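You operate a simulated robot arm through the tools that you are given. There is no shell and no other tool. Be economical: measure what you need, move in short steps, check, and stop when the job is done.

The job below is to be done with a simulated two-armed robot. You get a single attempt, and the scene is never put back.

TASK
Close the small drawer under the jars. Take the silver watch and leave it on the top of the dressing table. Push the small drawer under the perfume shut. Fetch the bottle marked "mist" from the top of the dressing table and stand it on the rack under the ironing board. Do these in any order. Set down upright: bottle.

The check looks at the end state, three seconds after you hand in, the way a careful person would. Anything else that was tipped, shoved, dropped, spilled or broken makes it a failure.

THE ROBOT
Two 7-joint arms with two-finger parallel grippers on one trunk, on a base that drives. Base frame: it is fixed to the floor where the robot stands at the start and does not move with it; the origin is under the middle of the robot, x ahead of it, y to its left, z up. Readings come in mm, degrees, newtons and seconds.
The left shoulder is at the start at [60, 143, 926], the right one opposite. With the tool pointing down near the work surface each hand reaches from about 320 to 740 mm from the robot's upright axis, wherever it stands, measured 20 degrees to its own side. Places, roughly: mist bottle, red bottle, rinse bottle [500, -1000, 750]; rack under the ironing board (46x25 cm) [580, -1660, 420]; silver watch [500, -500, 750]; small drawer under the jars [700, 0, 800]; small drawer under the perfume [600, -900, 800]; top of the dressing table [500, -500, 800]. Payload 1.57 kg a hand.
The tool frame of a hand sits at the grasp point between the pads (the TCP): z along the fingers, y along the line on which they close. The tips reach 30 mm beyond it. The gripper opens to 110 mm. The fingers are 24 mm wide and 12 mm thick; the gripper's body (48 by 112 mm) begins 78 mm behind the TCP.
Orientation is told as [roll, pitch, yaw] about the base's x, y, z axes, in that order, counted from this pose: with the fingers straight down and closing along the base's y, the tool's x points along the base's -x, its y along +y and its z along -z.

THE INTERFACE
- The arms move only by the tool jog_arm. It takes "left_steps", "right_steps" or both (then of equal length, played together; a hand with none holds still); each is a list of rows, each an object (a shift or turn left out is 0, a gripper value left out holds the last) with "grip": the opening, from 0 (shut) to 1 (fully open); "translation": the shift along the base's x, y, z in units of 300 mm (1.0 is 300 mm), a list of three; "rotation": the turn, a rotation vector about the base's x, y, z in units of 60 degrees (1.0 is 60 degrees), a list of three. In form: [{"grip": grip, "translation": [dx, dy, dz], "rotation": [ax, ay, az]}, ...]. A call has 1 to 8 rows; each row is the pose to reach, as a shift and turn from the pose commanded when the call began. A call with a number of a shift or a turn outside -1 to 1 is refused whole. Rows are played at 5 a second. More than 50 mm and 8.6 degrees between two rows, or a gripper value outside its range, and nothing of the call is played. A pose out of reach is approached as far as the arm can. The call stops where the force on the tool passes 40 N (or 10 N more than at its start, if that is more) or the arm is blocked; 0.2 s more then pass. Each finger travels about 45 mm/s and halts on what it meets, pressing with about 40 N; the grip force reading is that of the motor and also rises with nothing between the fingers. The clock runs only during rows and for 0.2 s after the last one: add rows that repeat a pose to give the fingers time. The reply holds the time, the measured pose of the TCP, the force on the tool along the base axes, the opening and the grip force, in the units named above and with some noise, with the torque about the TCP (base axes, N m) and any sound that the robot's microphone picked up, and new pictures: "pictures" is both (left out), scene, wrist or none (wrist: the cameras of the hands that moved).
- Cameras (640 x 400 px; columns grow to the right, rows downward): "scene" is now at [38.4, -24, 1528.4]; the picture's right is [-0.33, -0.94, 0.00], its down [-0.77, 0.27, -0.58] and it looks along [0.55, -0.19, -0.82] (base axes); focal length 248 px, centre (320, 200). "left" rides on the left gripper at [70, -16, -141] in its tool frame; the picture's right is [0.23, 0.97, 0.00], its down [-0.85, 0.20, -0.48] and it looks along [-0.47, 0.11, 0.88] (tool axes); focal length 222 px, centre (320, 200). "right" rides on the right gripper at [70, 16, -141] in its tool frame; the picture's right is [-0.23, 0.97, 0.00], its down [-0.86, -0.20, -0.48] and it looks along [-0.47, -0.11, 0.88] (tool axes); focal length 222 px, centre (320, 200). There is no depth. A picture from a camera that has moved, and an enlarged one, comes with that camera's place and axes in the base frame and with its lens.
- move_column(by): slides the trunk up (or, below 0, down) by that many mm; the arms and the scene camera ride with it, the base frame stays. It gives what a move gives, with no picture.
- steer(legs): drives the robot by 1 to 6 legs, each [ahead, left, turn to the left] in mm, mm and degrees, along the robot's own axes; the way and the turn of a leg run together, so that a leg with both is an arc; at most 1500 mm and 180 degrees a leg. The arms and the cameras ride along, it lands a little off, and it stops where it bumps. It gives what a move gives, and a new picture of the scene camera.
- turn_head(pan, tilt): turns the head with the scene camera to pan (to the left, within 86 degrees either way) and tilt (down, from -29 to 69), counted from straight ahead of the robot. It gives what a move gives, and a new picture of the scene camera.
- close_up(camera, box): a new picture of the part [left, top, right, bottom] of that camera's present view, enlarged. The clock stands still meanwhile.
- finish_job(): hands the job in; it is judged then, once.

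Work in short steps. Places have to be worked out from the pictures, the camera data and where the tool is seen: move nearer, look again, correct. Check each grasp and each placing, and mend what went wrong. You have 165 turns and 260 pictures in all, those below and enlarged ones among them. Open the grippers and draw the arms clear of the work before you hand the job in, unless the task says otherwise; then end with one line.

The tools are called after ">>>" as a command line: name --argument value ..., lists and objects as JSON in quotes. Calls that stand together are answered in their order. jog_arm: Moves the arms, as the interface text tells. Its arguments: {"type":"object","properties":{"left_steps":{"type":"array"},"right_steps":{"type":"array"},"pictures":{"type":"string","enum":["both","scene","wrist","none"]}},"required":[]} The other tools are called the same way: move_column (by) slides the trunk up or down; steer (legs) drives the base; turn_head (pan, tilt) turns the head that bears the scene camera; close_up (camera, box) takes an enlarged picture of a part of a camera's view; finish_job () hands the job in.

At the start:

```text
t: 0.0
left_ee_pos: [390.5, -2.2, 1111.1]
left_ee_rot: [0.0, 0.1, 0.0]
left_ft_force: [0.2, 0.5, 0.0]
left_torque: [0.01, 0.01, 0.02]
left_gripper_width: 110.1
left_grip_force: 0.1
right_ee_pos: [303.6, -346.9, 1111.1]
right_ee_rot: [0.1, 0.1, 0.0]
right_ft_force: [0.0, -0.5, 0.9]
right_torque: [-0.02, -0.01, 0.04]
right_gripper_width: 109.9
right_grip_force: 0.1
trunk travel left (down, up): [-525.0, 65.0]
robot x, y, heading: [-0.3, 1.5, -0.2]
head pan, tilt: [-19.3, 54.7]
```

scene: 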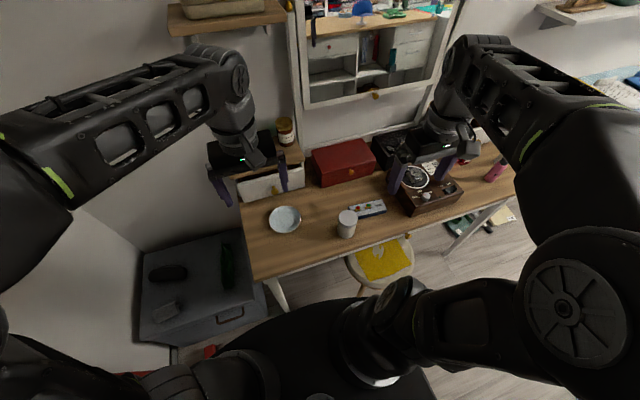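
right: 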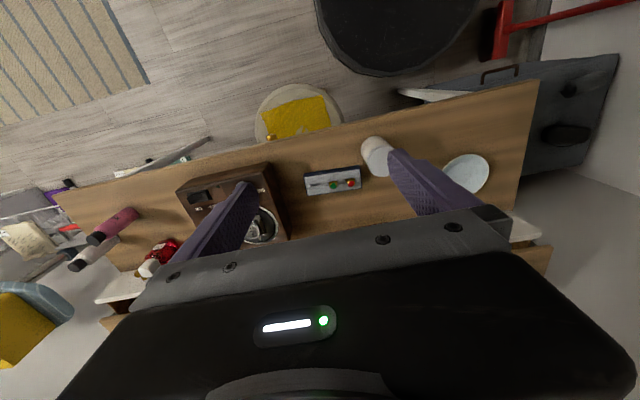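
left: 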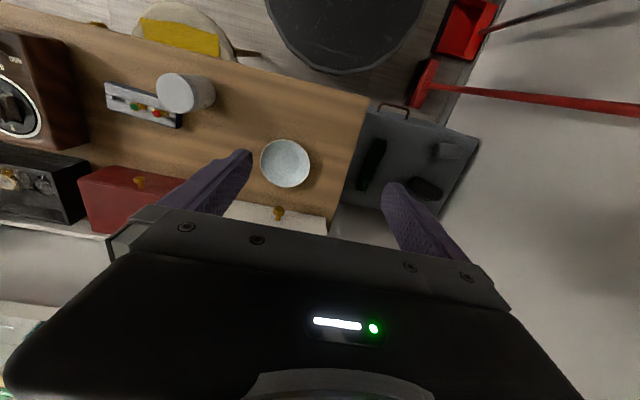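

The scene shows the dressing table with jars at left and a box with watch in the middle. I look closer before moving anything.

>>> close_up --camera "scene" --box '[220, 100, 400, 240]'

>>> close_up --camera "scene" --box '[360, 100, 540, 260]'

>>> close_up --camera "right" --box '[0, 130, 320, 330]'

```text
2.86 times, centred on (310, 170) of scene
camera zoom: at [38.4, -24.0, 1528.4], right [-0.33, -0.94, 0.0], down [-0.77, 0.27, -0.58], along [0.55, -0.19, -0.82], focal length 709 px, centre (349, 286)
```

zoom: 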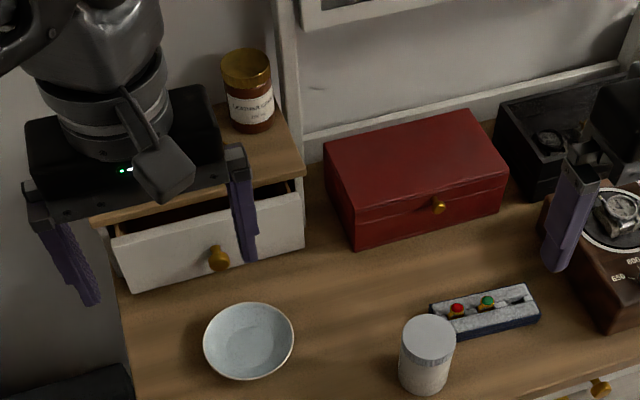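

```text
2.50 times, centred on (450, 180) of scene
camera zoom: at [38.4, -24.0, 1528.4], right [-0.33, -0.94, 0.0], down [-0.77, 0.27, -0.58], along [0.55, -0.19, -0.82], focal length 620 px, centre (-5, 250)
```

zoom: 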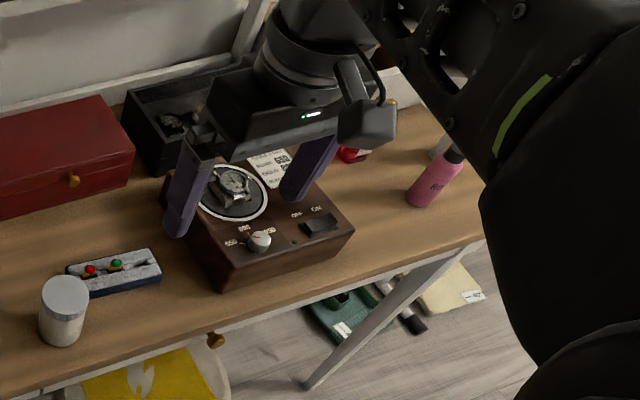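

```text
2.00 times, centred on (160, 230) of right
camera zoom: at [233.2, -330.2, 1253.1], right [0.23, 0.97, 0.0], down [0.86, -0.2, 0.48], along [0.47, -0.11, -0.88], focal length 444 px, centre (640, 140)
```

zoom: 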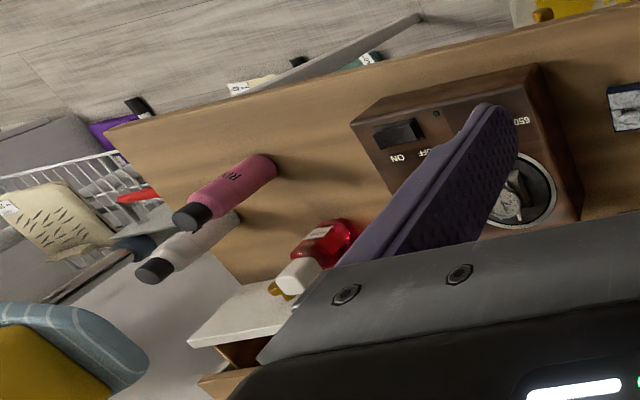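

The winder top with the silver watch is around [492,-544,840], and the open jar drawer's knob is around [625,-50,800]. I bring the left hand, shut, nearer to that knob to look.

>>> jog_arm --left_steps '[{"grip": 0, "translation": [0.1, -0.03, -0.1]}, {"grip": 0, "translation": [0.2, -0.06, -0.2]}, {"grip": 0, "translation": [0.3, -0.1, -0.3]}, {"grip": 0, "translation": [0.4, -0.13, -0.4]}, {"grip": 0, "translation": [0.5, -0.16, -0.5]}, {"grip": 0, "translation": [0.5, -0.16, -0.5]}]'

```text
t: 1.4
left_ee_pos: [541.9, -50.5, 963.2]
left_ee_rot: [0.0, 0.0, 0.0]
left_ft_force: [-0.7, -0.2, -0.3]
left_torque: [0.0, 0.01, -0.02]
left_gripper_width: 0.2
left_grip_force: 7.6
right_ee_pos: [303.3, -347.6, 1111.8]
right_ee_rot: [0.0, 0.0, 0.1]
right_ft_force: [0.6, -0.4, 0.2]
right_torque: [-0.03, 0.01, -0.04]
right_gripper_width: 110.1
right_grip_force: 0.0
trunk travel left (down, up): [-525.0, 65.0]
robot x, y, heading: [1.7, 0.0, 0.1]
head pan, tilt: [-19.3, 54.7]
camera scene: at [37.8, -23.9, 1528.5], right [-0.33, -0.94, 0.0], down [-0.77, 0.27, -0.58], along [0.55, -0.19, -0.82], focal length 248 px, centre (320, 200)
camera left: at [471.0, -65.4, 1105.2], right [-0.23, 0.97, 0.0], down [0.85, 0.2, 0.48], along [0.47, 0.11, -0.88], focal length 222 px, centre (320, 200)
```

scene: 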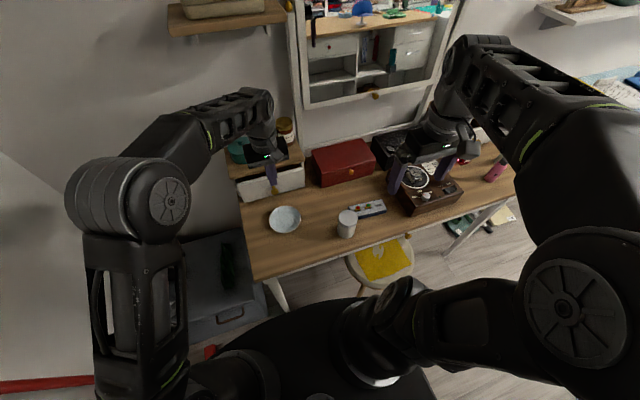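
left: 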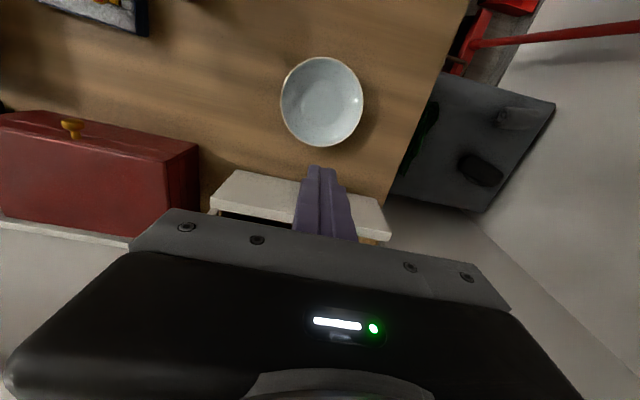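

Triangulating: drawer front face at x≈632, z 775–865, knob near y≈-50; the bowl's edge is at x≈551 with rim z≈800. I lower the shut fingers between bowl and knob.

>>> jog_arm --left_steps '[{"grip": 0, "translation": [0.1, 0, 0]}, {"grip": 0, "translation": [0.1, 0, -0.15]}, {"grip": 0, "translation": [0.1, 0, -0.29]}, {"grip": 0, "translation": [0.1, 0, -0.37]}, {"grip": 0, "translation": [0.1, 0, -0.37]}]'

>>> close_up --camera "scene" --box '[220, 110, 340, 240]'

```text
t: 2.6
left_ee_pos: [572.6, -48.8, 852.7]
left_ee_rot: [0.0, 0.0, 0.0]
left_ft_force: [-0.1, -0.3, 0.7]
left_torque: [-0.01, -0.03, -0.02]
left_gripper_width: 0.2
left_grip_force: 21.3
right_ee_pos: [303.4, -347.5, 1111.7]
right_ee_rot: [-0.1, 0.0, 0.0]
right_ft_force: [-0.2, 0.5, 0.1]
right_torque: [-0.01, -0.02, 0.01]
right_gripper_width: 110.0
right_grip_force: 0.1
trunk travel left (down, up): [-525.0, 65.0]
robot x, y, heading: [-2.2, -2.2, -0.0]
head pan, tilt: [-19.3, 54.7]
camera scene: at [38.4, -24.0, 1528.4], right [-0.33, -0.94, 0.0], down [-0.77, 0.27, -0.58], along [0.55, -0.19, -0.82], focal length 248 px, centre (320, 200)
camera left: at [502.4, -64.3, 993.7], right [-0.23, 0.97, 0.0], down [0.85, 0.2, 0.48], along [0.47, 0.11, -0.88], focal length 222 px, centre (320, 200)
```

scene: 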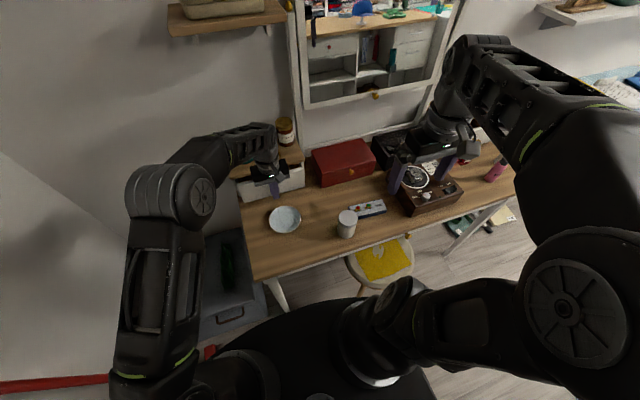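
left: 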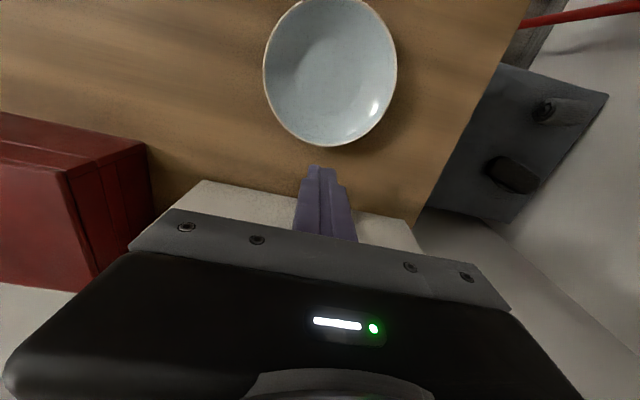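

```text
3.08 times, centred on (280, 175) of scene
camera zoom: at [38.4, -24.0, 1528.4], right [-0.33, -0.94, 0.0], down [-0.77, 0.27, -0.58], along [0.55, -0.19, -0.82], focal length 763 px, centre (443, 277)
```

zoom: 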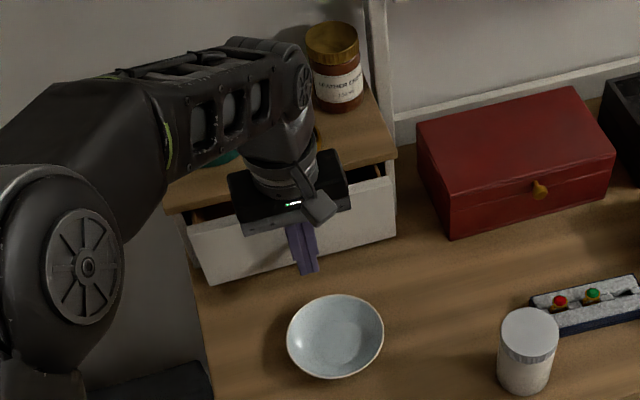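

The fingers are clear of the bowl and in front of the drawer. I lower a little and push toward +x.

>>> jog_arm --left_steps '[{"translation": [0.0, 0, -0.04]}, {"translation": [0.04, 0, -0.04]}, {"translation": [0.08, 0, -0.04]}, {"translation": [0.12, 0, -0.04]}, {"translation": [0.16, 0, -0.04]}]'

>>> close_up --camera "scene" --box '[220, 110, 340, 240]'

```text
t: 3.8
left_ee_pos: [617.6, -49.2, 839.7]
left_ee_rot: [0.0, 0.0, 0.1]
left_ft_force: [0.4, 0.1, -0.2]
left_torque: [0.02, 0.04, 0.03]
left_gripper_width: 0.0
left_grip_force: 21.4
right_ee_pos: [305.7, -347.4, 1111.1]
right_ee_rot: [0.0, 0.0, 0.1]
right_ft_force: [0.6, 1.2, -0.5]
right_torque: [-0.04, 0.02, -0.02]
right_gripper_width: 110.1
right_grip_force: 0.0
trunk travel left (down, up): [-525.0, 65.0]
robot x, y, heading: [-2.6, -2.5, 0.1]
head pan, tilt: [-19.3, 54.7]
camera scene: at [38.9, -24.1, 1528.4], right [-0.33, -0.94, 0.0], down [-0.77, 0.27, -0.58], along [0.55, -0.19, -0.82], focal length 248 px, centre (320, 200)
camera left: at [548.0, -65.6, 980.0], right [-0.23, 0.97, 0.0], down [0.85, 0.2, 0.48], along [0.47, 0.11, -0.88], focal length 222 px, centre (320, 200)
```

scene: 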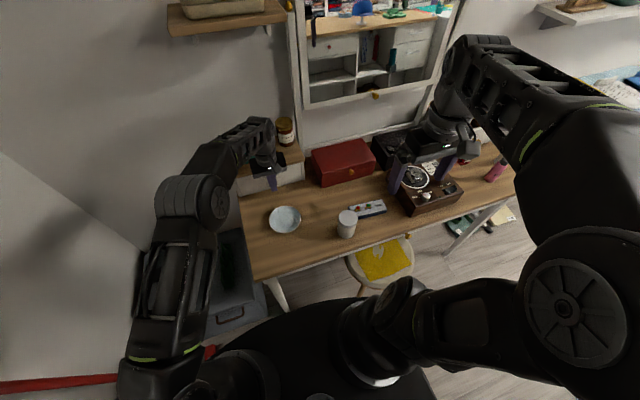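
left: 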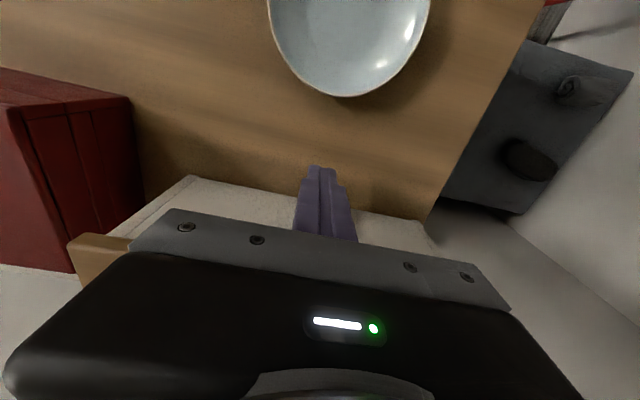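

```text
3.08 times, centred on (280, 175) of scene
camera zoom: at [38.9, -24.1, 1528.4], right [-0.33, -0.94, 0.0], down [-0.77, 0.27, -0.58], along [0.55, -0.19, -0.82], focal length 763 px, centre (443, 277)
```

zoom: 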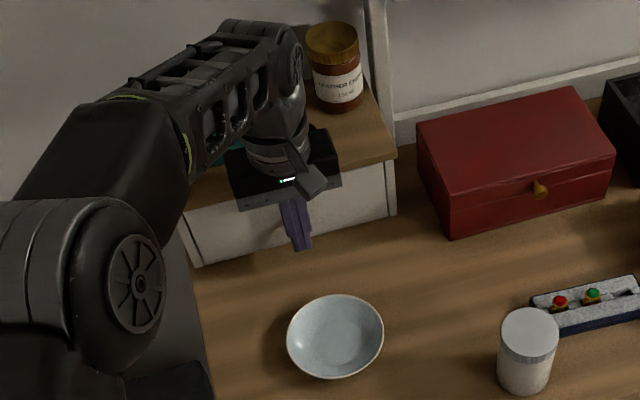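

The drawer has moved and looks nearly flush. I push on until it resists.

>>> jog_arm --left_steps '[{"translation": [0.02, 0, 0]}, {"translation": [0.04, 0, 0]}, {"translation": [0.06, 0, 0]}, {"translation": [0.08, 0, 0]}, {"translation": [0.1, 0, 0]}]'

>>> close_up --camera "scene" --box '[220, 110, 340, 240]'

```text
t: 4.5
left_ee_pos: [622.0, -52.3, 836.8]
left_ee_rot: [0.2, 1.4, -0.2]
left_ft_force: [-15.7, 1.1, 11.6]
left_torque: [0.09, 0.67, 0.01]
left_gripper_width: 0.0
left_grip_force: 21.1
right_ee_pos: [302.9, -347.6, 1112.0]
right_ee_rot: [0.1, 0.0, 0.1]
right_ft_force: [-0.2, 0.1, -0.7]
right_torque: [-0.02, 0.06, -0.02]
right_gripper_width: 110.2
right_grip_force: 0.1
trunk travel left (down, up): [-525.0, 65.0]
robot x, y, heading: [-1.9, -3.4, -0.0]
head pan, tilt: [-19.3, 54.7]
stopped in row 3 (left hand): the force on the tool passed its limit at 46 N (the readings are from after the stop); the commanded pose is now the measured one
camera scene: at [37.0, -24.0, 1528.6], right [-0.33, -0.94, 0.0], down [-0.77, 0.27, -0.58], along [0.55, -0.19, -0.82], focal length 248 px, centre (320, 200)
camera left: at [556.3, -67.5, 979.4], right [-0.22, 0.97, 0.01], down [0.87, 0.2, 0.46], along [0.44, 0.11, -0.89], focal length 222 px, centre (320, 200)
```

scene: 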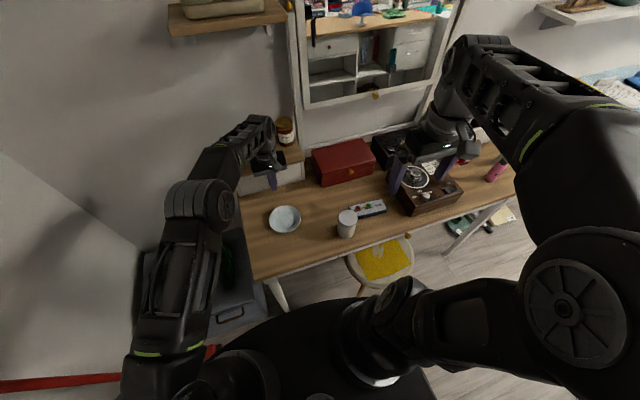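
left: 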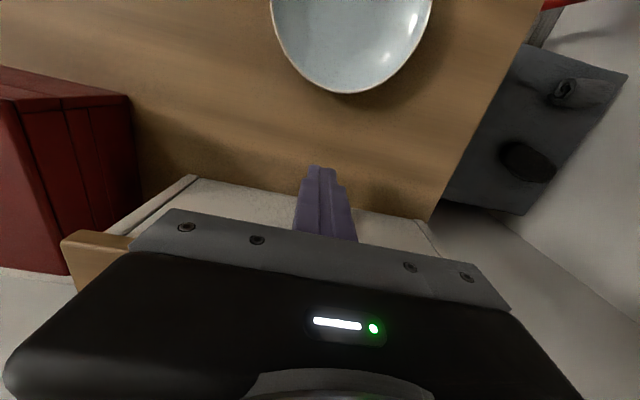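

```text
3.08 times, centred on (280, 175) of scene
camera zoom: at [37.0, -24.0, 1528.6], right [-0.33, -0.94, 0.0], down [-0.77, 0.27, -0.58], along [0.55, -0.19, -0.82], focal length 763 px, centre (443, 277)
```

zoom: 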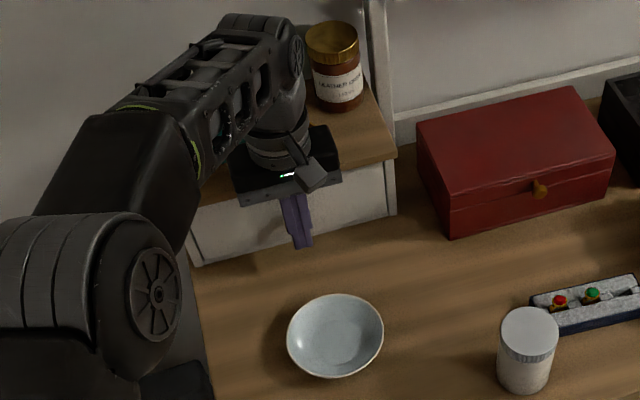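

It stopped at firm resistance, so it should be shut. I withdraw the left hand and look.

>>> jog_arm --left_steps '[{"translation": [-0.12, 0, 0.0], "rotation": [0, -0.02, 0]}, {"translation": [-0.16, 0, 0.12], "rotation": [0, -0.02, 0]}, {"translation": [-0.25, 0.02, 0.25], "rotation": [0, -0.02, 0]}, {"translation": [-0.35, 0.05, 0.38], "rotation": [0, -0.02, 0]}, {"translation": [-0.45, 0.1, 0.5], "rotation": [0, -0.02, 0]}, {"translation": [-0.55, 0.15, 0.62], "rotation": [0, -0.02, 0]}, {"translation": [-0.65, 0.2, 0.72], "rotation": [0, -0.02, 0]}, {"translation": [-0.75, 0.25, 0.82], "rotation": [0, -0.02, 0]}]' --pictures "none"

>>> close_up --camera "scene" --box '[200, 100, 360, 240]'

>>> close_up --camera "scene" --box '[360, 120, 520, 240]'

```text
t: 6.3
left_ee_pos: [400.2, 24.5, 1081.7]
left_ee_rot: [0.2, -0.2, 0.0]
left_ft_force: [-0.3, -0.7, 0.5]
left_torque: [-0.01, 0.01, -0.03]
left_gripper_width: 0.3
left_grip_force: 21.7
right_ee_pos: [302.0, -347.9, 1112.9]
right_ee_rot: [0.0, -0.1, 0.0]
right_ft_force: [0.4, 0.7, 0.3]
right_torque: [-0.02, -0.04, -0.01]
right_gripper_width: 110.2
right_grip_force: 0.0
trunk travel left (down, up): [-525.0, 65.0]
robot x, y, heading: [-0.5, 3.7, -0.1]
head pan, tilt: [-19.3, 54.7]
```

```text
2.86 times, centred on (280, 170) of scene
camera zoom: at [36.7, -23.3, 1528.4], right [-0.33, -0.94, 0.0], down [-0.77, 0.27, -0.58], along [0.55, -0.19, -0.82], focal length 709 px, centre (434, 286)
```

zoom: 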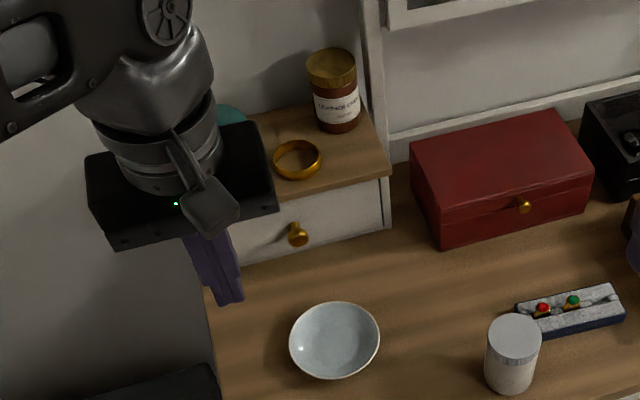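

```text
3.33 times, centred on (440, 180) of scene
camera zoom: at [36.7, -23.3, 1528.4], right [-0.33, -0.94, 0.0], down [-0.77, 0.27, -0.58], along [0.55, -0.19, -0.82], focal length 827 px, centre (-80, 267)
```

zoom: 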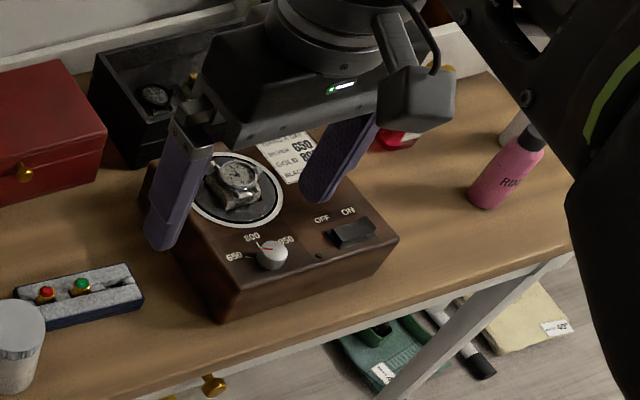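

The jar drawer is shut and nothing there was disturbed. Before driving right past the stool I look that way along the floor.

>>> turn_head --pan -80 --tilt 35

```text
t: 7.6
left_ee_pos: [402.0, 24.0, 1081.0]
left_ee_rot: [0.2, -0.1, -0.1]
left_ft_force: [0.1, 0.0, -0.2]
left_torque: [0.02, -0.02, 0.03]
left_gripper_width: 0.2
left_grip_force: 21.5
right_ee_pos: [304.0, -346.7, 1112.2]
right_ee_rot: [0.0, 0.1, 0.0]
right_ft_force: [0.9, 0.1, 0.4]
right_torque: [0.0, 0.0, 0.01]
right_gripper_width: 109.9
right_grip_force: 0.0
trunk travel left (down, up): [-525.0, 65.0]
robot x, y, heading: [-2.9, 1.6, 0.1]
head pan, tilt: [-80.0, 35.0]
camera scene: at [-15.1, -86.7, 1556.2], right [-0.98, -0.17, 0.0], down [-0.1, 0.56, -0.82], along [0.14, -0.81, -0.57], focal length 248 px, centre (320, 200)
```

scene: 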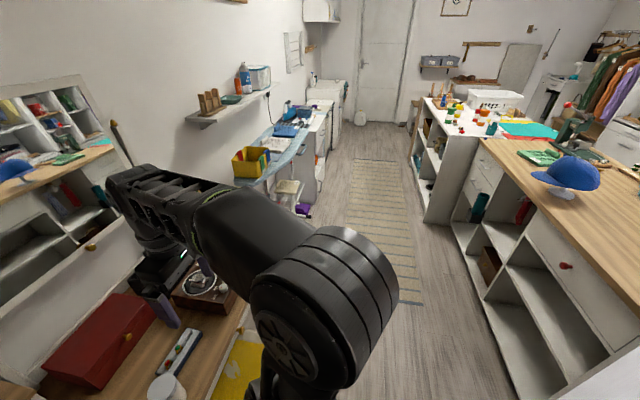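

The floor is clear with cupboards about 0.9 m behind. I back up 180 mm, slide right 780 mm past the stool, and go forward again.

>>> steer --legs '[[-180, 0, 0], [0, -780, 0], [150, 0, 0]]'

>>> turn_head --pan -5 --tilt 50

```text
t: 9.1
left_ee_pos: [230.5, 24.8, 1081.4]
left_ee_rot: [0.2, -0.1, -0.2]
left_ft_force: [1.0, -0.1, 0.1]
left_torque: [0.01, -0.03, 0.0]
left_gripper_width: 0.0
left_grip_force: 21.5
right_ee_pos: [132.2, -346.5, 1111.6]
right_ee_rot: [0.0, 0.1, 0.0]
right_ft_force: [-0.7, 0.4, -0.3]
right_torque: [0.03, -0.02, 0.01]
right_gripper_width: 110.0
right_grip_force: 0.1
trunk travel left (down, up): [-525.0, 65.0]
robot x, y, heading: [-171.7, -1.4, -0.2]
head pan, tilt: [-80.0, 35.0]
stopped in leg 1: the robot was blocked; the commanded pose is now the measured one
camera scene: at [-186.0, -86.7, 1556.3], right [-0.98, -0.17, 0.0], down [-0.1, 0.56, -0.82], along [0.14, -0.81, -0.57], focal length 248 px, centre (320, 200)
```

scene: 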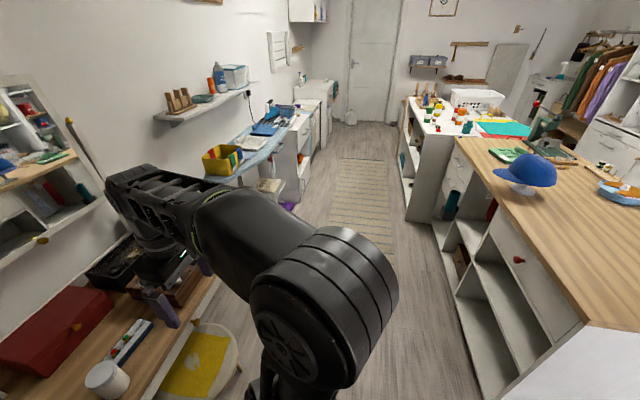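

```text
t: 10.6
left_ee_pos: [231.2, 24.6, 1082.3]
left_ee_rot: [0.3, -0.1, -0.1]
left_ft_force: [0.1, 0.0, 0.1]
left_torque: [-0.01, -0.01, 0.01]
left_gripper_width: 0.0
left_grip_force: 21.0
right_ee_pos: [132.6, -345.5, 1111.4]
right_ee_rot: [0.0, -0.1, 0.0]
right_ft_force: [-0.4, 0.2, -0.2]
right_torque: [0.01, -0.02, 0.0]
right_gripper_width: 109.9
right_grip_force: 0.1
trunk travel left (down, up): [-525.0, 65.0]
robot x, y, heading: [-170.9, -1.6, -0.3]
head pan, tilt: [-5.0, 50.0]
camera scene: at [-123.9, -6.7, 1534.5], right [-0.09, -1.0, 0.0], down [-0.76, 0.07, -0.64], along [0.64, -0.06, -0.77], focal length 248 px, centre (320, 200)
```

scene: 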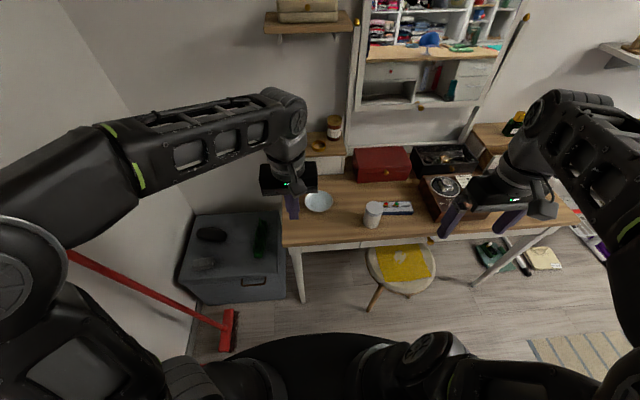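

Something behind stopped the base at x≈-172, which is still enough clearance past the stool. I move slightly forward then slide right in two parts.

>>> steer --legs '[[15, 0, 0], [0, -780, 0]]'

```text
t: 15.2
left_ee_pos: [249.2, -763.8, 1082.3]
left_ee_rot: [0.3, -0.1, 0.2]
left_ft_force: [0.8, 0.9, -0.3]
left_torque: [0.02, 0.03, 0.01]
left_gripper_width: 0.1
left_grip_force: 22.0
right_ee_pos: [152.4, -1135.0, 1111.0]
right_ee_rot: [0.0, 0.0, 0.4]
right_ft_force: [-0.5, -0.3, 0.2]
right_torque: [-0.01, 0.0, 0.0]
right_gripper_width: 110.1
right_grip_force: 0.1
trunk travel left (down, up): [-525.0, 65.0]
robot x, y, heading: [-151.1, -787.2, 0.0]
head pan, tilt: [-5.0, 50.0]
camera scene: at [-106.4, -795.5, 1534.5], right [-0.08, -1.0, 0.0], down [-0.76, 0.06, -0.64], along [0.64, -0.05, -0.77], focal length 248 px, centre (320, 200)
```

scene: 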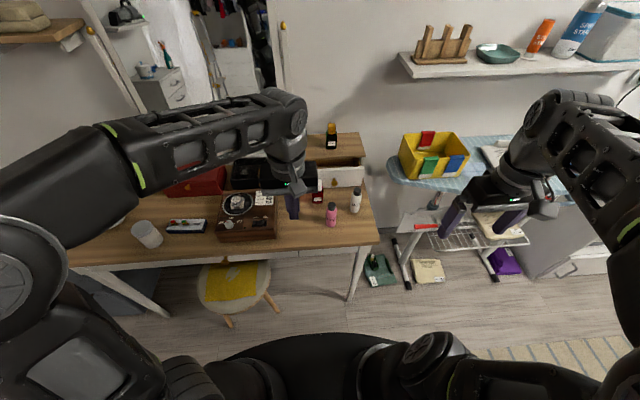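

A clear view now. I drive forward 150 mm so the table is in reach.

>>> steer --legs '[[150, 0, 0]]'

>>> close_up --camera "scene" --box '[180, 120, 400, 260]'

>>> close_up --camera "left" --box '[0, 0, 640, 400]'

```text
t: 16.6
left_ee_pos: [399.3, -759.7, 1080.8]
left_ee_rot: [0.2, -0.1, 0.3]
left_ft_force: [0.8, -0.7, 0.0]
left_torque: [0.01, 0.07, -0.01]
left_gripper_width: 0.0
left_grip_force: 21.8
right_ee_pos: [303.9, -1134.3, 1111.6]
right_ee_rot: [-0.1, 0.1, 0.4]
right_ft_force: [1.2, -0.3, -0.4]
right_torque: [0.02, 0.02, 0.02]
right_gripper_width: 110.2
right_grip_force: 0.1
trunk travel left (down, up): [-525.0, 65.0]
robot x, y, heading: [-2.6, -786.1, 0.7]
head pan, tilt: [-5.0, 50.0]
camera scene: at [45.5, -793.8, 1534.5], right [-0.08, -1.0, 0.0], down [-0.76, 0.06, -0.64], along [0.64, -0.05, -0.77], focal length 248 px, centre (320, 200)
```

scene: 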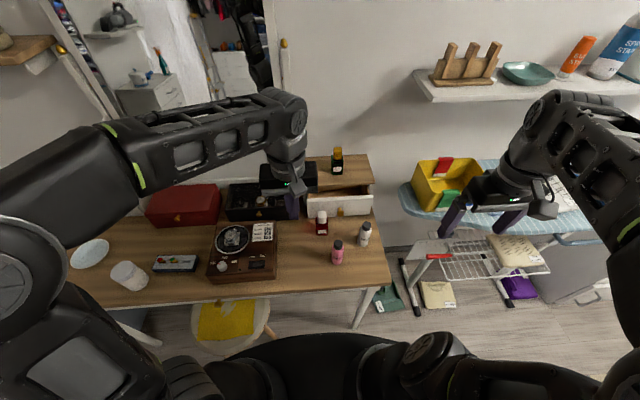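

```text
2.86 times, centred on (290, 190) of scene
camera zoom: at [45.5, -793.8, 1534.5], right [-0.08, -1.0, 0.0], down [-0.76, 0.06, -0.64], along [0.64, -0.05, -0.77], focal length 709 px, centre (406, 229)
```

zoom: 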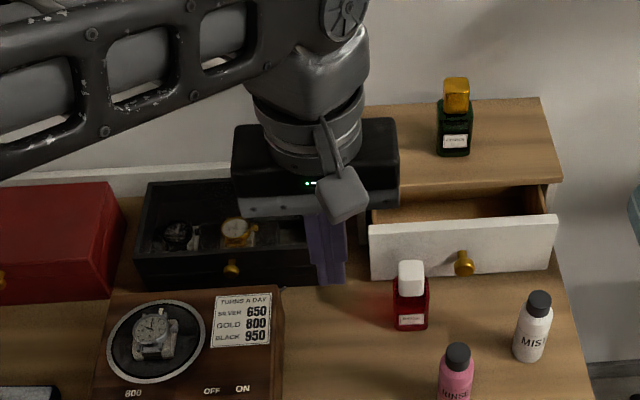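

```text
1.00 times, centred on (320, 200) of left (not enlarged: the box is as wide or as high as the picture)
camera zoom: at [330.1, -776.8, 1222.5], right [-0.23, 0.97, 0.0], down [0.85, 0.2, 0.48], along [0.47, 0.11, -0.88], focal length 222 px, centre (320, 200)
```

zoom: 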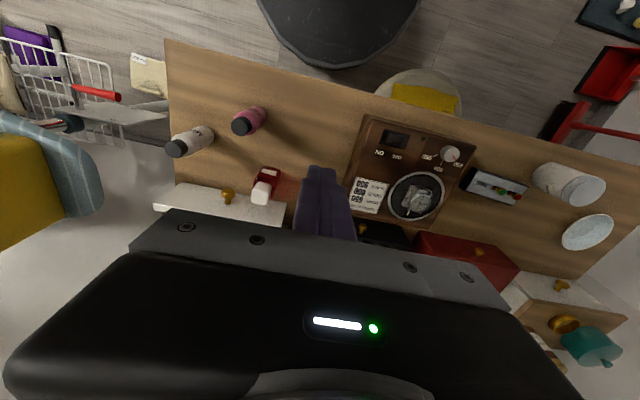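

Perfume drawer knob at about [573,-909,825]; mist bottle about [473,-974]; red bottle about [542,-839]. I bring the right hand, shut, above a point ahead of the knob and move the left hand over the winder.

>>> jog_arm --left_steps '[{"grip": 0.3, "translation": [0.034, 0.095, -0.03]}, {"grip": 0.5, "translation": [0.068, 0.19, -0.07]}, {"translation": [0.1, 0.285, -0.11]}, {"translation": [0.135, 0.38, -0.15]}, {"translation": [0.17, 0.476, -0.19]}, {"translation": [0.2, 0.57, -0.23]}, {"translation": [0.237, 0.667, -0.27]}, {"translation": [0.237, 0.667, -0.27]}]' --right_steps '[{"grip": 0, "translation": [0.1, 0.107, -0.05]}, {"grip": 0, "translation": [0.21, 0.214, -0.1]}, {"translation": [0.32, 0.32, -0.15]}, {"translation": [0.43, 0.43, -0.2]}, {"translation": [0.54, 0.536, -0.25]}, {"translation": [0.65, 0.643, -0.3]}, {"translation": [0.75, 0.75, -0.37]}, {"translation": [0.75, 0.75, -0.37]}]'

>>> close_up --camera "scene" --box '[200, 140, 400, 280]'

```text
t: 18.4
left_ee_pos: [469.4, -558.9, 1000.1]
left_ee_rot: [0.2, 0.0, 0.3]
left_ft_force: [-0.2, -0.5, 0.6]
left_torque: [0.08, -0.01, -0.01]
left_gripper_width: 54.9
left_grip_force: 0.0
right_ee_pos: [527.8, -908.0, 1002.3]
right_ee_rot: [-0.1, -0.1, 0.5]
right_ft_force: [0.6, -0.8, 0.1]
right_torque: [-0.01, 0.0, 0.0]
right_gripper_width: 0.3
right_grip_force: 21.4
trunk travel left (down, up): [-525.0, 65.0]
robot x, y, heading: [-2.2, -788.1, 0.6]
head pan, tilt: [-5.0, 50.0]
camera scene: at [42.9, -794.5, 1534.6], right [-0.08, -1.0, 0.0], down [-0.76, 0.06, -0.64], along [0.64, -0.05, -0.77], focal length 248 px, centre (320, 200)
camera right: at [458.5, -891.5, 1142.8], right [0.22, 0.98, 0.0], down [0.86, -0.19, 0.48], along [0.47, -0.1, -0.88], focal length 222 px, centre (320, 200)
camera left: at [399.0, -575.7, 1141.2], right [-0.23, 0.97, 0.0], down [0.85, 0.2, 0.48], along [0.47, 0.11, -0.88], focal length 222 px, centre (320, 200)
```

scene: 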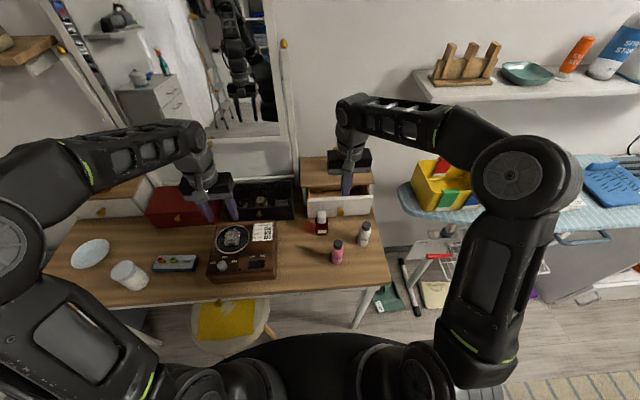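
right: 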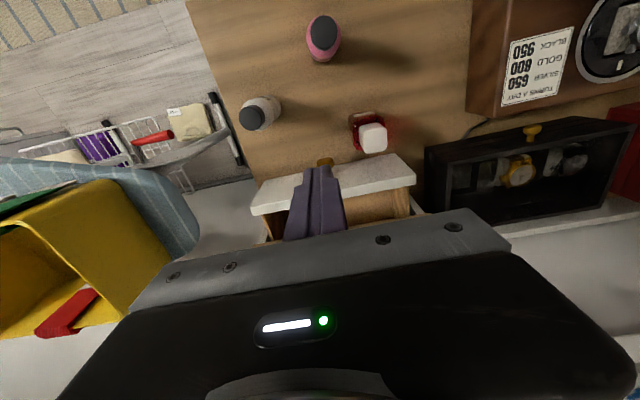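
left: 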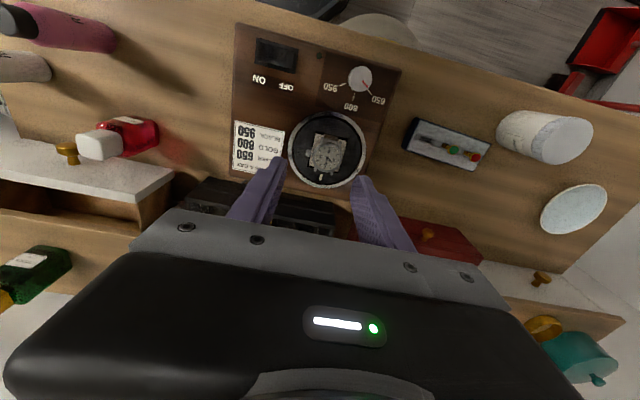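

```text
2.86 times, centred on (300, 210) of scene
camera zoom: at [42.9, -794.5, 1534.6], right [-0.08, -1.0, 0.0], down [-0.76, 0.06, -0.64], along [0.64, -0.05, -0.77], focal length 709 px, centre (377, 171)
```

zoom: 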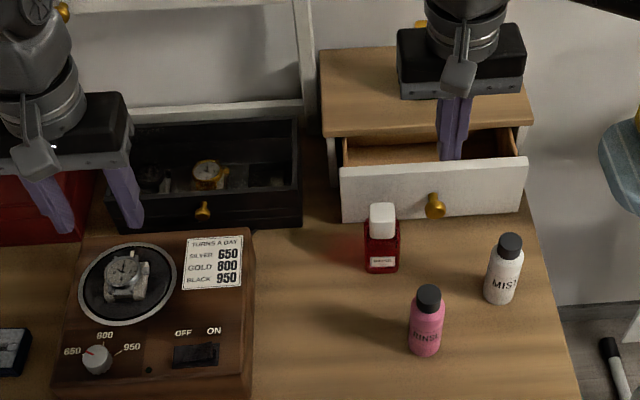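

The knob is confirmed at x≈567, y≈-907, and the red bottle is about 30 mm clear of my path. I lower the right fingers just ahead of the knob.

>>> jog_arm --right_steps '[{"translation": [-0.02, 0, -0.14]}, {"translation": [-0.02, 0, -0.28]}, {"translation": [-0.02, 0, -0.42]}, {"translation": [-0.02, 0, -0.54]}, {"translation": [-0.02, 0, -0.54]}]' --pictures "wrist"

>>> close_up --camera "scene" --box '[270, 140, 400, 280]'

```text
t: 19.6
left_ee_pos: [468.8, -558.9, 998.6]
left_ee_rot: [0.2, -0.2, 0.3]
left_ft_force: [0.4, 0.3, 0.3]
left_torque: [0.03, 0.0, -0.01]
left_gripper_width: 54.7
left_grip_force: 0.0
right_ee_pos: [524.0, -906.8, 837.7]
right_ee_rot: [0.0, -0.1, 0.5]
right_ft_force: [-0.2, 0.6, -0.4]
right_torque: [-0.03, 0.03, -0.03]
right_gripper_width: 0.0
right_grip_force: 21.4
trunk travel left (down, up): [-525.0, 65.0]
robot x, y, heading: [-2.7, -789.7, 0.3]
head pan, tilt: [-5.0, 50.0]
camera right: at [452.4, -889.4, 979.4], right [0.22, 0.98, 0.0], down [0.86, -0.19, 0.48], along [0.47, -0.11, -0.88], focal length 222 px, centre (320, 200)
```

right: 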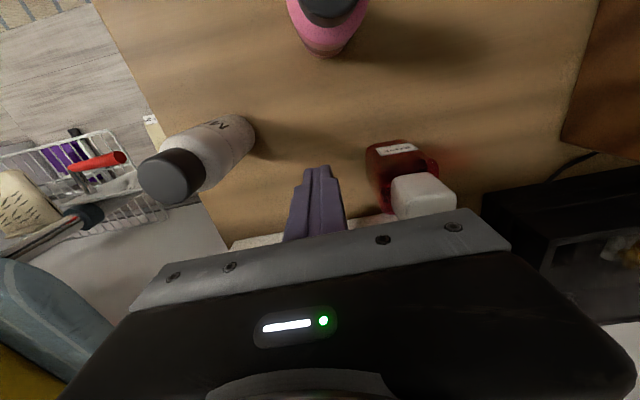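

```text
2.86 times, centred on (335, 210) of scene
camera zoom: at [43.6, -793.8, 1534.6], right [-0.08, -1.0, 0.0], down [-0.76, 0.06, -0.64], along [0.64, -0.05, -0.77], focal length 709 px, centre (277, 171)
```

zoom: 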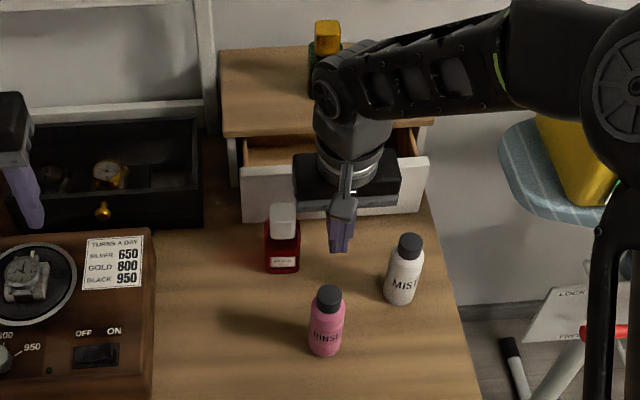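

Fingers sit cleanly between the bottles and ahead of the knob. I push toward +x until the drawer resists.

>>> jog_arm --right_steps '[{"translation": [0.05, 0, 0]}, {"translation": [0.1, 0, 0]}, {"translation": [0.15, 0, 0]}, {"translation": [0.2, 0, 0]}, {"translation": [0.25, 0, 0]}, {"translation": [0.29, 0, 0]}]' --pictures "wrist"

>>> close_up --camera "scene" --box '[270, 140, 400, 280]'

```text
t: 21.0
left_ee_pos: [470.1, -558.4, 998.7]
left_ee_rot: [0.2, -0.2, 0.4]
left_ft_force: [-0.1, 0.2, -0.4]
left_torque: [0.0, -0.01, -0.01]
left_gripper_width: 55.1
left_grip_force: 0.1
right_ee_pos: [610.4, -907.2, 837.5]
right_ee_rot: [0.0, 0.0, 0.5]
right_ft_force: [-0.1, 0.4, 0.5]
right_torque: [-0.02, -0.01, 0.0]
right_gripper_width: 0.3
right_grip_force: 21.2
trunk travel left (down, up): [-525.0, 65.0]
robot x, y, heading: [-5.7, -786.1, 0.6]
head pan, tilt: [-5.0, 50.0]
camera right: at [540.2, -891.1, 979.4], right [0.22, 0.98, 0.0], down [0.86, -0.19, 0.48], along [0.47, -0.11, -0.88], focal length 222 px, centre (320, 200)
```

right: 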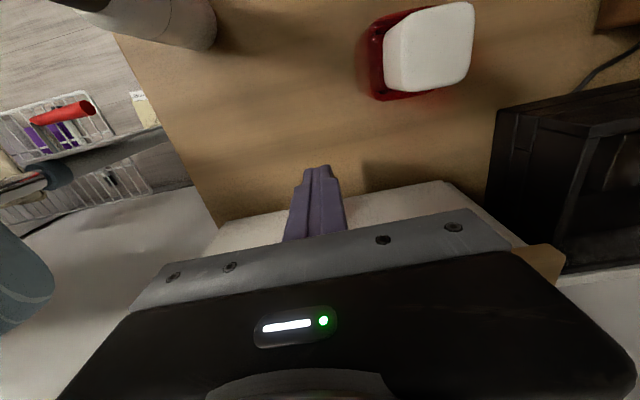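

```text
2.86 times, centred on (335, 210) of scene
camera zoom: at [44.1, -793.7, 1534.5], right [-0.08, -1.0, 0.0], down [-0.76, 0.06, -0.64], along [0.64, -0.05, -0.77], focal length 709 px, centre (277, 171)
```

zoom: 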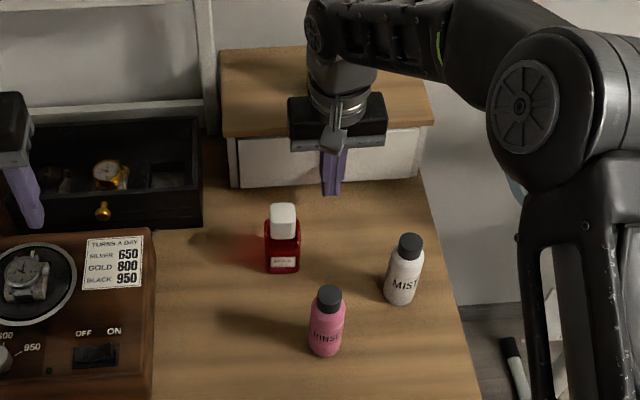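

Almost flush with no contact on anything else. A few millimetres more until it resists.

>>> jog_arm --right_steps '[{"translation": [0.025, 0, 0]}, {"translation": [0.05, 0, 0]}, {"translation": [0.075, 0, 0]}, {"translation": [0.1, 0, 0]}]' --pictures "none"

>>> close_up --camera "scene" --box '[270, 140, 400, 280]'

```text
t: 21.9
left_ee_pos: [468.3, -558.6, 999.2]
left_ee_rot: [0.2, -0.1, 0.3]
left_ft_force: [1.0, -0.1, -0.1]
left_torque: [-0.01, 0.03, -0.03]
left_gripper_width: 54.7
left_grip_force: 0.1
right_ee_pos: [622.3, -906.0, 834.5]
right_ee_rot: [-0.3, 1.7, 0.6]
right_ft_force: [-14.8, 0.9, 3.7]
right_torque: [-0.1, 0.15, -0.01]
right_gripper_width: 0.2
right_grip_force: 21.5
trunk travel left (down, up): [-525.0, 65.0]
robot x, y, heading: [-4.6, -783.5, 0.4]
head pan, tilt: [-5.0, 50.0]
stopped in row 4 (right hand): the force on the tool passed its limit at 45 N (the readings are from after the stop); the commanded pose is now the measured one
```

```text
2.86 times, centred on (335, 210) of scene
camera zoom: at [42.6, -793.6, 1534.6], right [-0.08, -1.0, 0.0], down [-0.76, 0.06, -0.64], along [0.64, -0.05, -0.77], focal length 709 px, centre (277, 171)
```

zoom: 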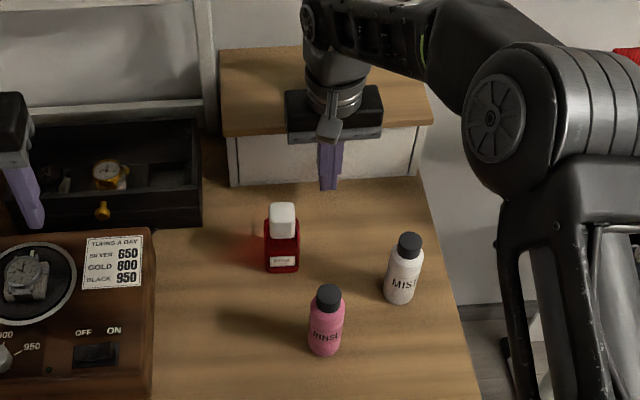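

It stopped at the same depth as the first drawer, so it's shut. I withdraw the right hand back and up, to over the mist bottle.

>>> jog_arm --right_steps '[{"translation": [-0.14, 0, 0.02], "rotation": [0, -0.028, 0]}, {"translation": [-0.2, 0, 0.16], "rotation": [0, -0.028, 0]}, {"translation": [-0.28, 0, 0.3], "rotation": [0, -0.028, 0]}, {"translation": [-0.36, -0.05, 0.42], "rotation": [0, -0.028, 0]}, {"translation": [-0.46, -0.12, 0.52], "rotation": [0, -0.028, 0]}, {"translation": [-0.56, -0.2, 0.6], "rotation": [0, -0.028, 0]}, {"translation": [-0.62, -0.3, 0.65], "rotation": [0, -0.028, 0]}, {"translation": [-0.68, -0.4, 0.7], "rotation": [0, -0.028, 0]}]' --pictures "wrist"

>>> turn_head --pan -50 --tilt 40

```text
t: 23.7
left_ee_pos: [468.3, -561.0, 999.8]
left_ee_rot: [0.2, 0.0, 0.3]
left_ft_force: [-0.5, -0.8, 0.2]
left_torque: [0.0, -0.02, -0.03]
left_gripper_width: 54.8
left_grip_force: 0.1
right_ee_pos: [420.8, -1027.4, 1046.4]
right_ee_rot: [-0.1, -0.5, 0.6]
right_ft_force: [-0.8, 0.3, -0.1]
right_torque: [0.02, 0.0, 0.0]
right_gripper_width: 0.0
right_grip_force: 21.5
trunk travel left (down, up): [-525.0, 65.0]
robot x, y, heading: [-3.0, -788.1, 0.5]
head pan, tilt: [-5.0, 50.0]
camera right: at [348.7, -1010.8, 1186.3], right [0.22, 0.98, 0.0], down [0.85, -0.19, 0.49], along [0.47, -0.11, -0.87], focal length 222 px, centre (320, 200)
```

right: 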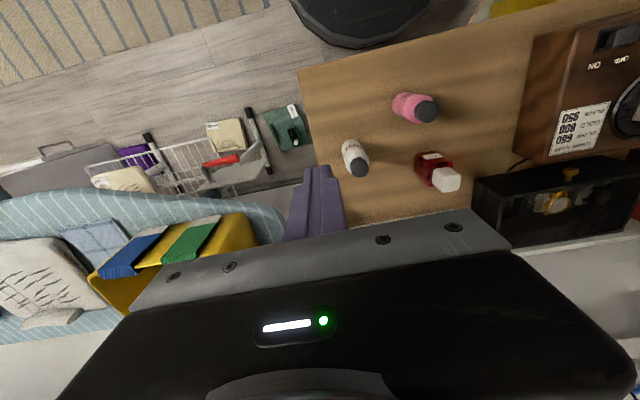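

```text
t: 24.8
left_ee_pos: [468.7, -558.9, 999.0]
left_ee_rot: [0.2, -0.1, 0.2]
left_ft_force: [-0.2, -0.6, 0.0]
left_torque: [-0.01, -0.02, -0.02]
left_gripper_width: 54.8
left_grip_force: 0.1
right_ee_pos: [420.8, -1025.9, 1046.3]
right_ee_rot: [-0.1, -0.3, 0.7]
right_ft_force: [-0.7, -0.7, -0.2]
right_torque: [0.0, 0.03, -0.01]
right_gripper_width: 0.0
right_grip_force: 21.3
trunk travel left (down, up): [-525.0, 65.0]
robot x, y, heading: [-3.4, -791.2, 0.2]
head pan, tilt: [-50.0, 40.0]
camera scene: at [21.5, -852.4, 1548.7], right [-0.76, -0.65, 0.0], down [-0.42, 0.49, -0.77], along [0.5, -0.58, -0.64], focal length 248 px, centre (320, 200)
```

scene: 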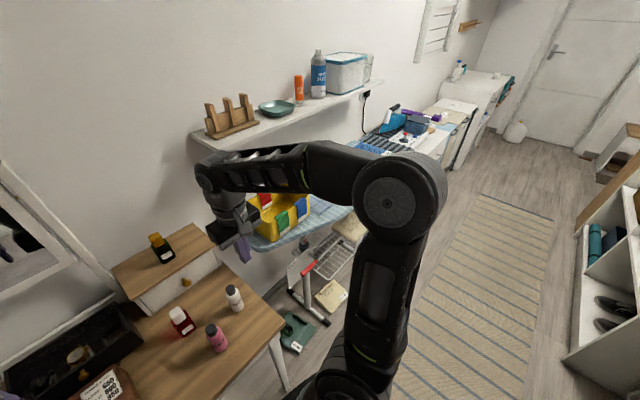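

The ironing rack is hidden behind the arm here; I'll look at it when nearer. Now the watch: I take a close look from the left hand camera.

>>> close_up --camera "left" --box '[220, 20, 420, 220]'

>>> turn_head --pan 10 --tilt 50

>>> close_up --camera "scene" --box '[200, 150, 360, 270]'

```text
2.00 times, centred on (320, 120) of left
camera zoom: at [399.1, -575.8, 1141.0], right [-0.23, 0.97, 0.0], down [0.85, 0.2, 0.48], along [0.47, 0.11, -0.88], focal length 444 px, centre (320, 360)
```

zoom: 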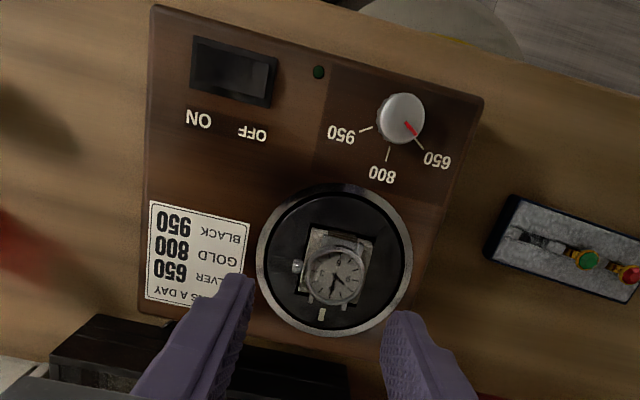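

```text
t: 26.1
left_ee_pos: [468.0, -559.1, 998.7]
left_ee_rot: [0.2, -0.1, 0.3]
left_ft_force: [-0.6, -0.2, 0.0]
left_torque: [0.0, 0.03, -0.01]
left_gripper_width: 55.1
left_grip_force: 0.1
right_ee_pos: [421.1, -1026.7, 1045.1]
right_ee_rot: [-0.1, -0.4, 0.6]
right_ft_force: [0.4, -0.1, -0.4]
right_torque: [-0.01, -0.01, 0.01]
right_gripper_width: 0.0
right_grip_force: 21.4
trunk travel left (down, up): [-525.0, 65.0]
robot x, y, heading: [-4.5, -791.2, 0.7]
head pan, tilt: [10.0, 50.0]
camera scene: at [42.1, -773.8, 1534.5], right [0.18, -0.98, 0.0], down [-0.75, -0.14, -0.64], along [0.63, 0.12, -0.77], focal length 248 px, centre (320, 200)
```

scene: 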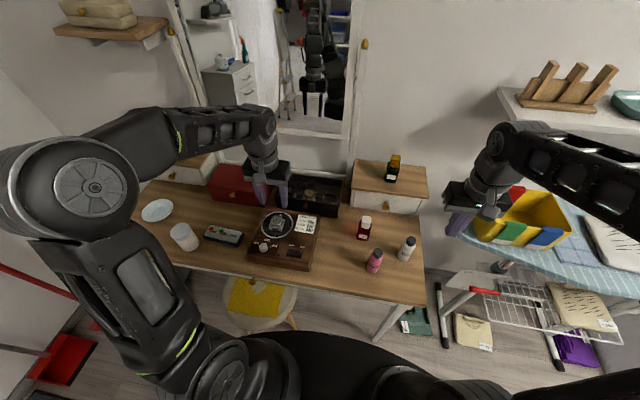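

```text
3.33 times, centred on (280, 210) of scene
camera zoom: at [42.1, -773.8, 1534.5], right [0.18, -0.98, 0.0], down [-0.75, -0.14, -0.64], along [0.63, 0.12, -0.77], focal length 827 px, centre (453, 167)
```

zoom: 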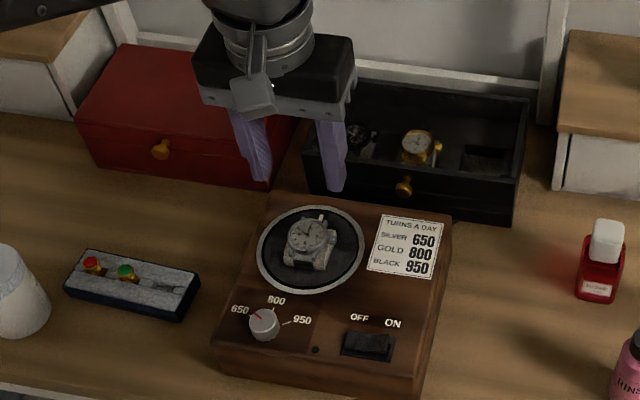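

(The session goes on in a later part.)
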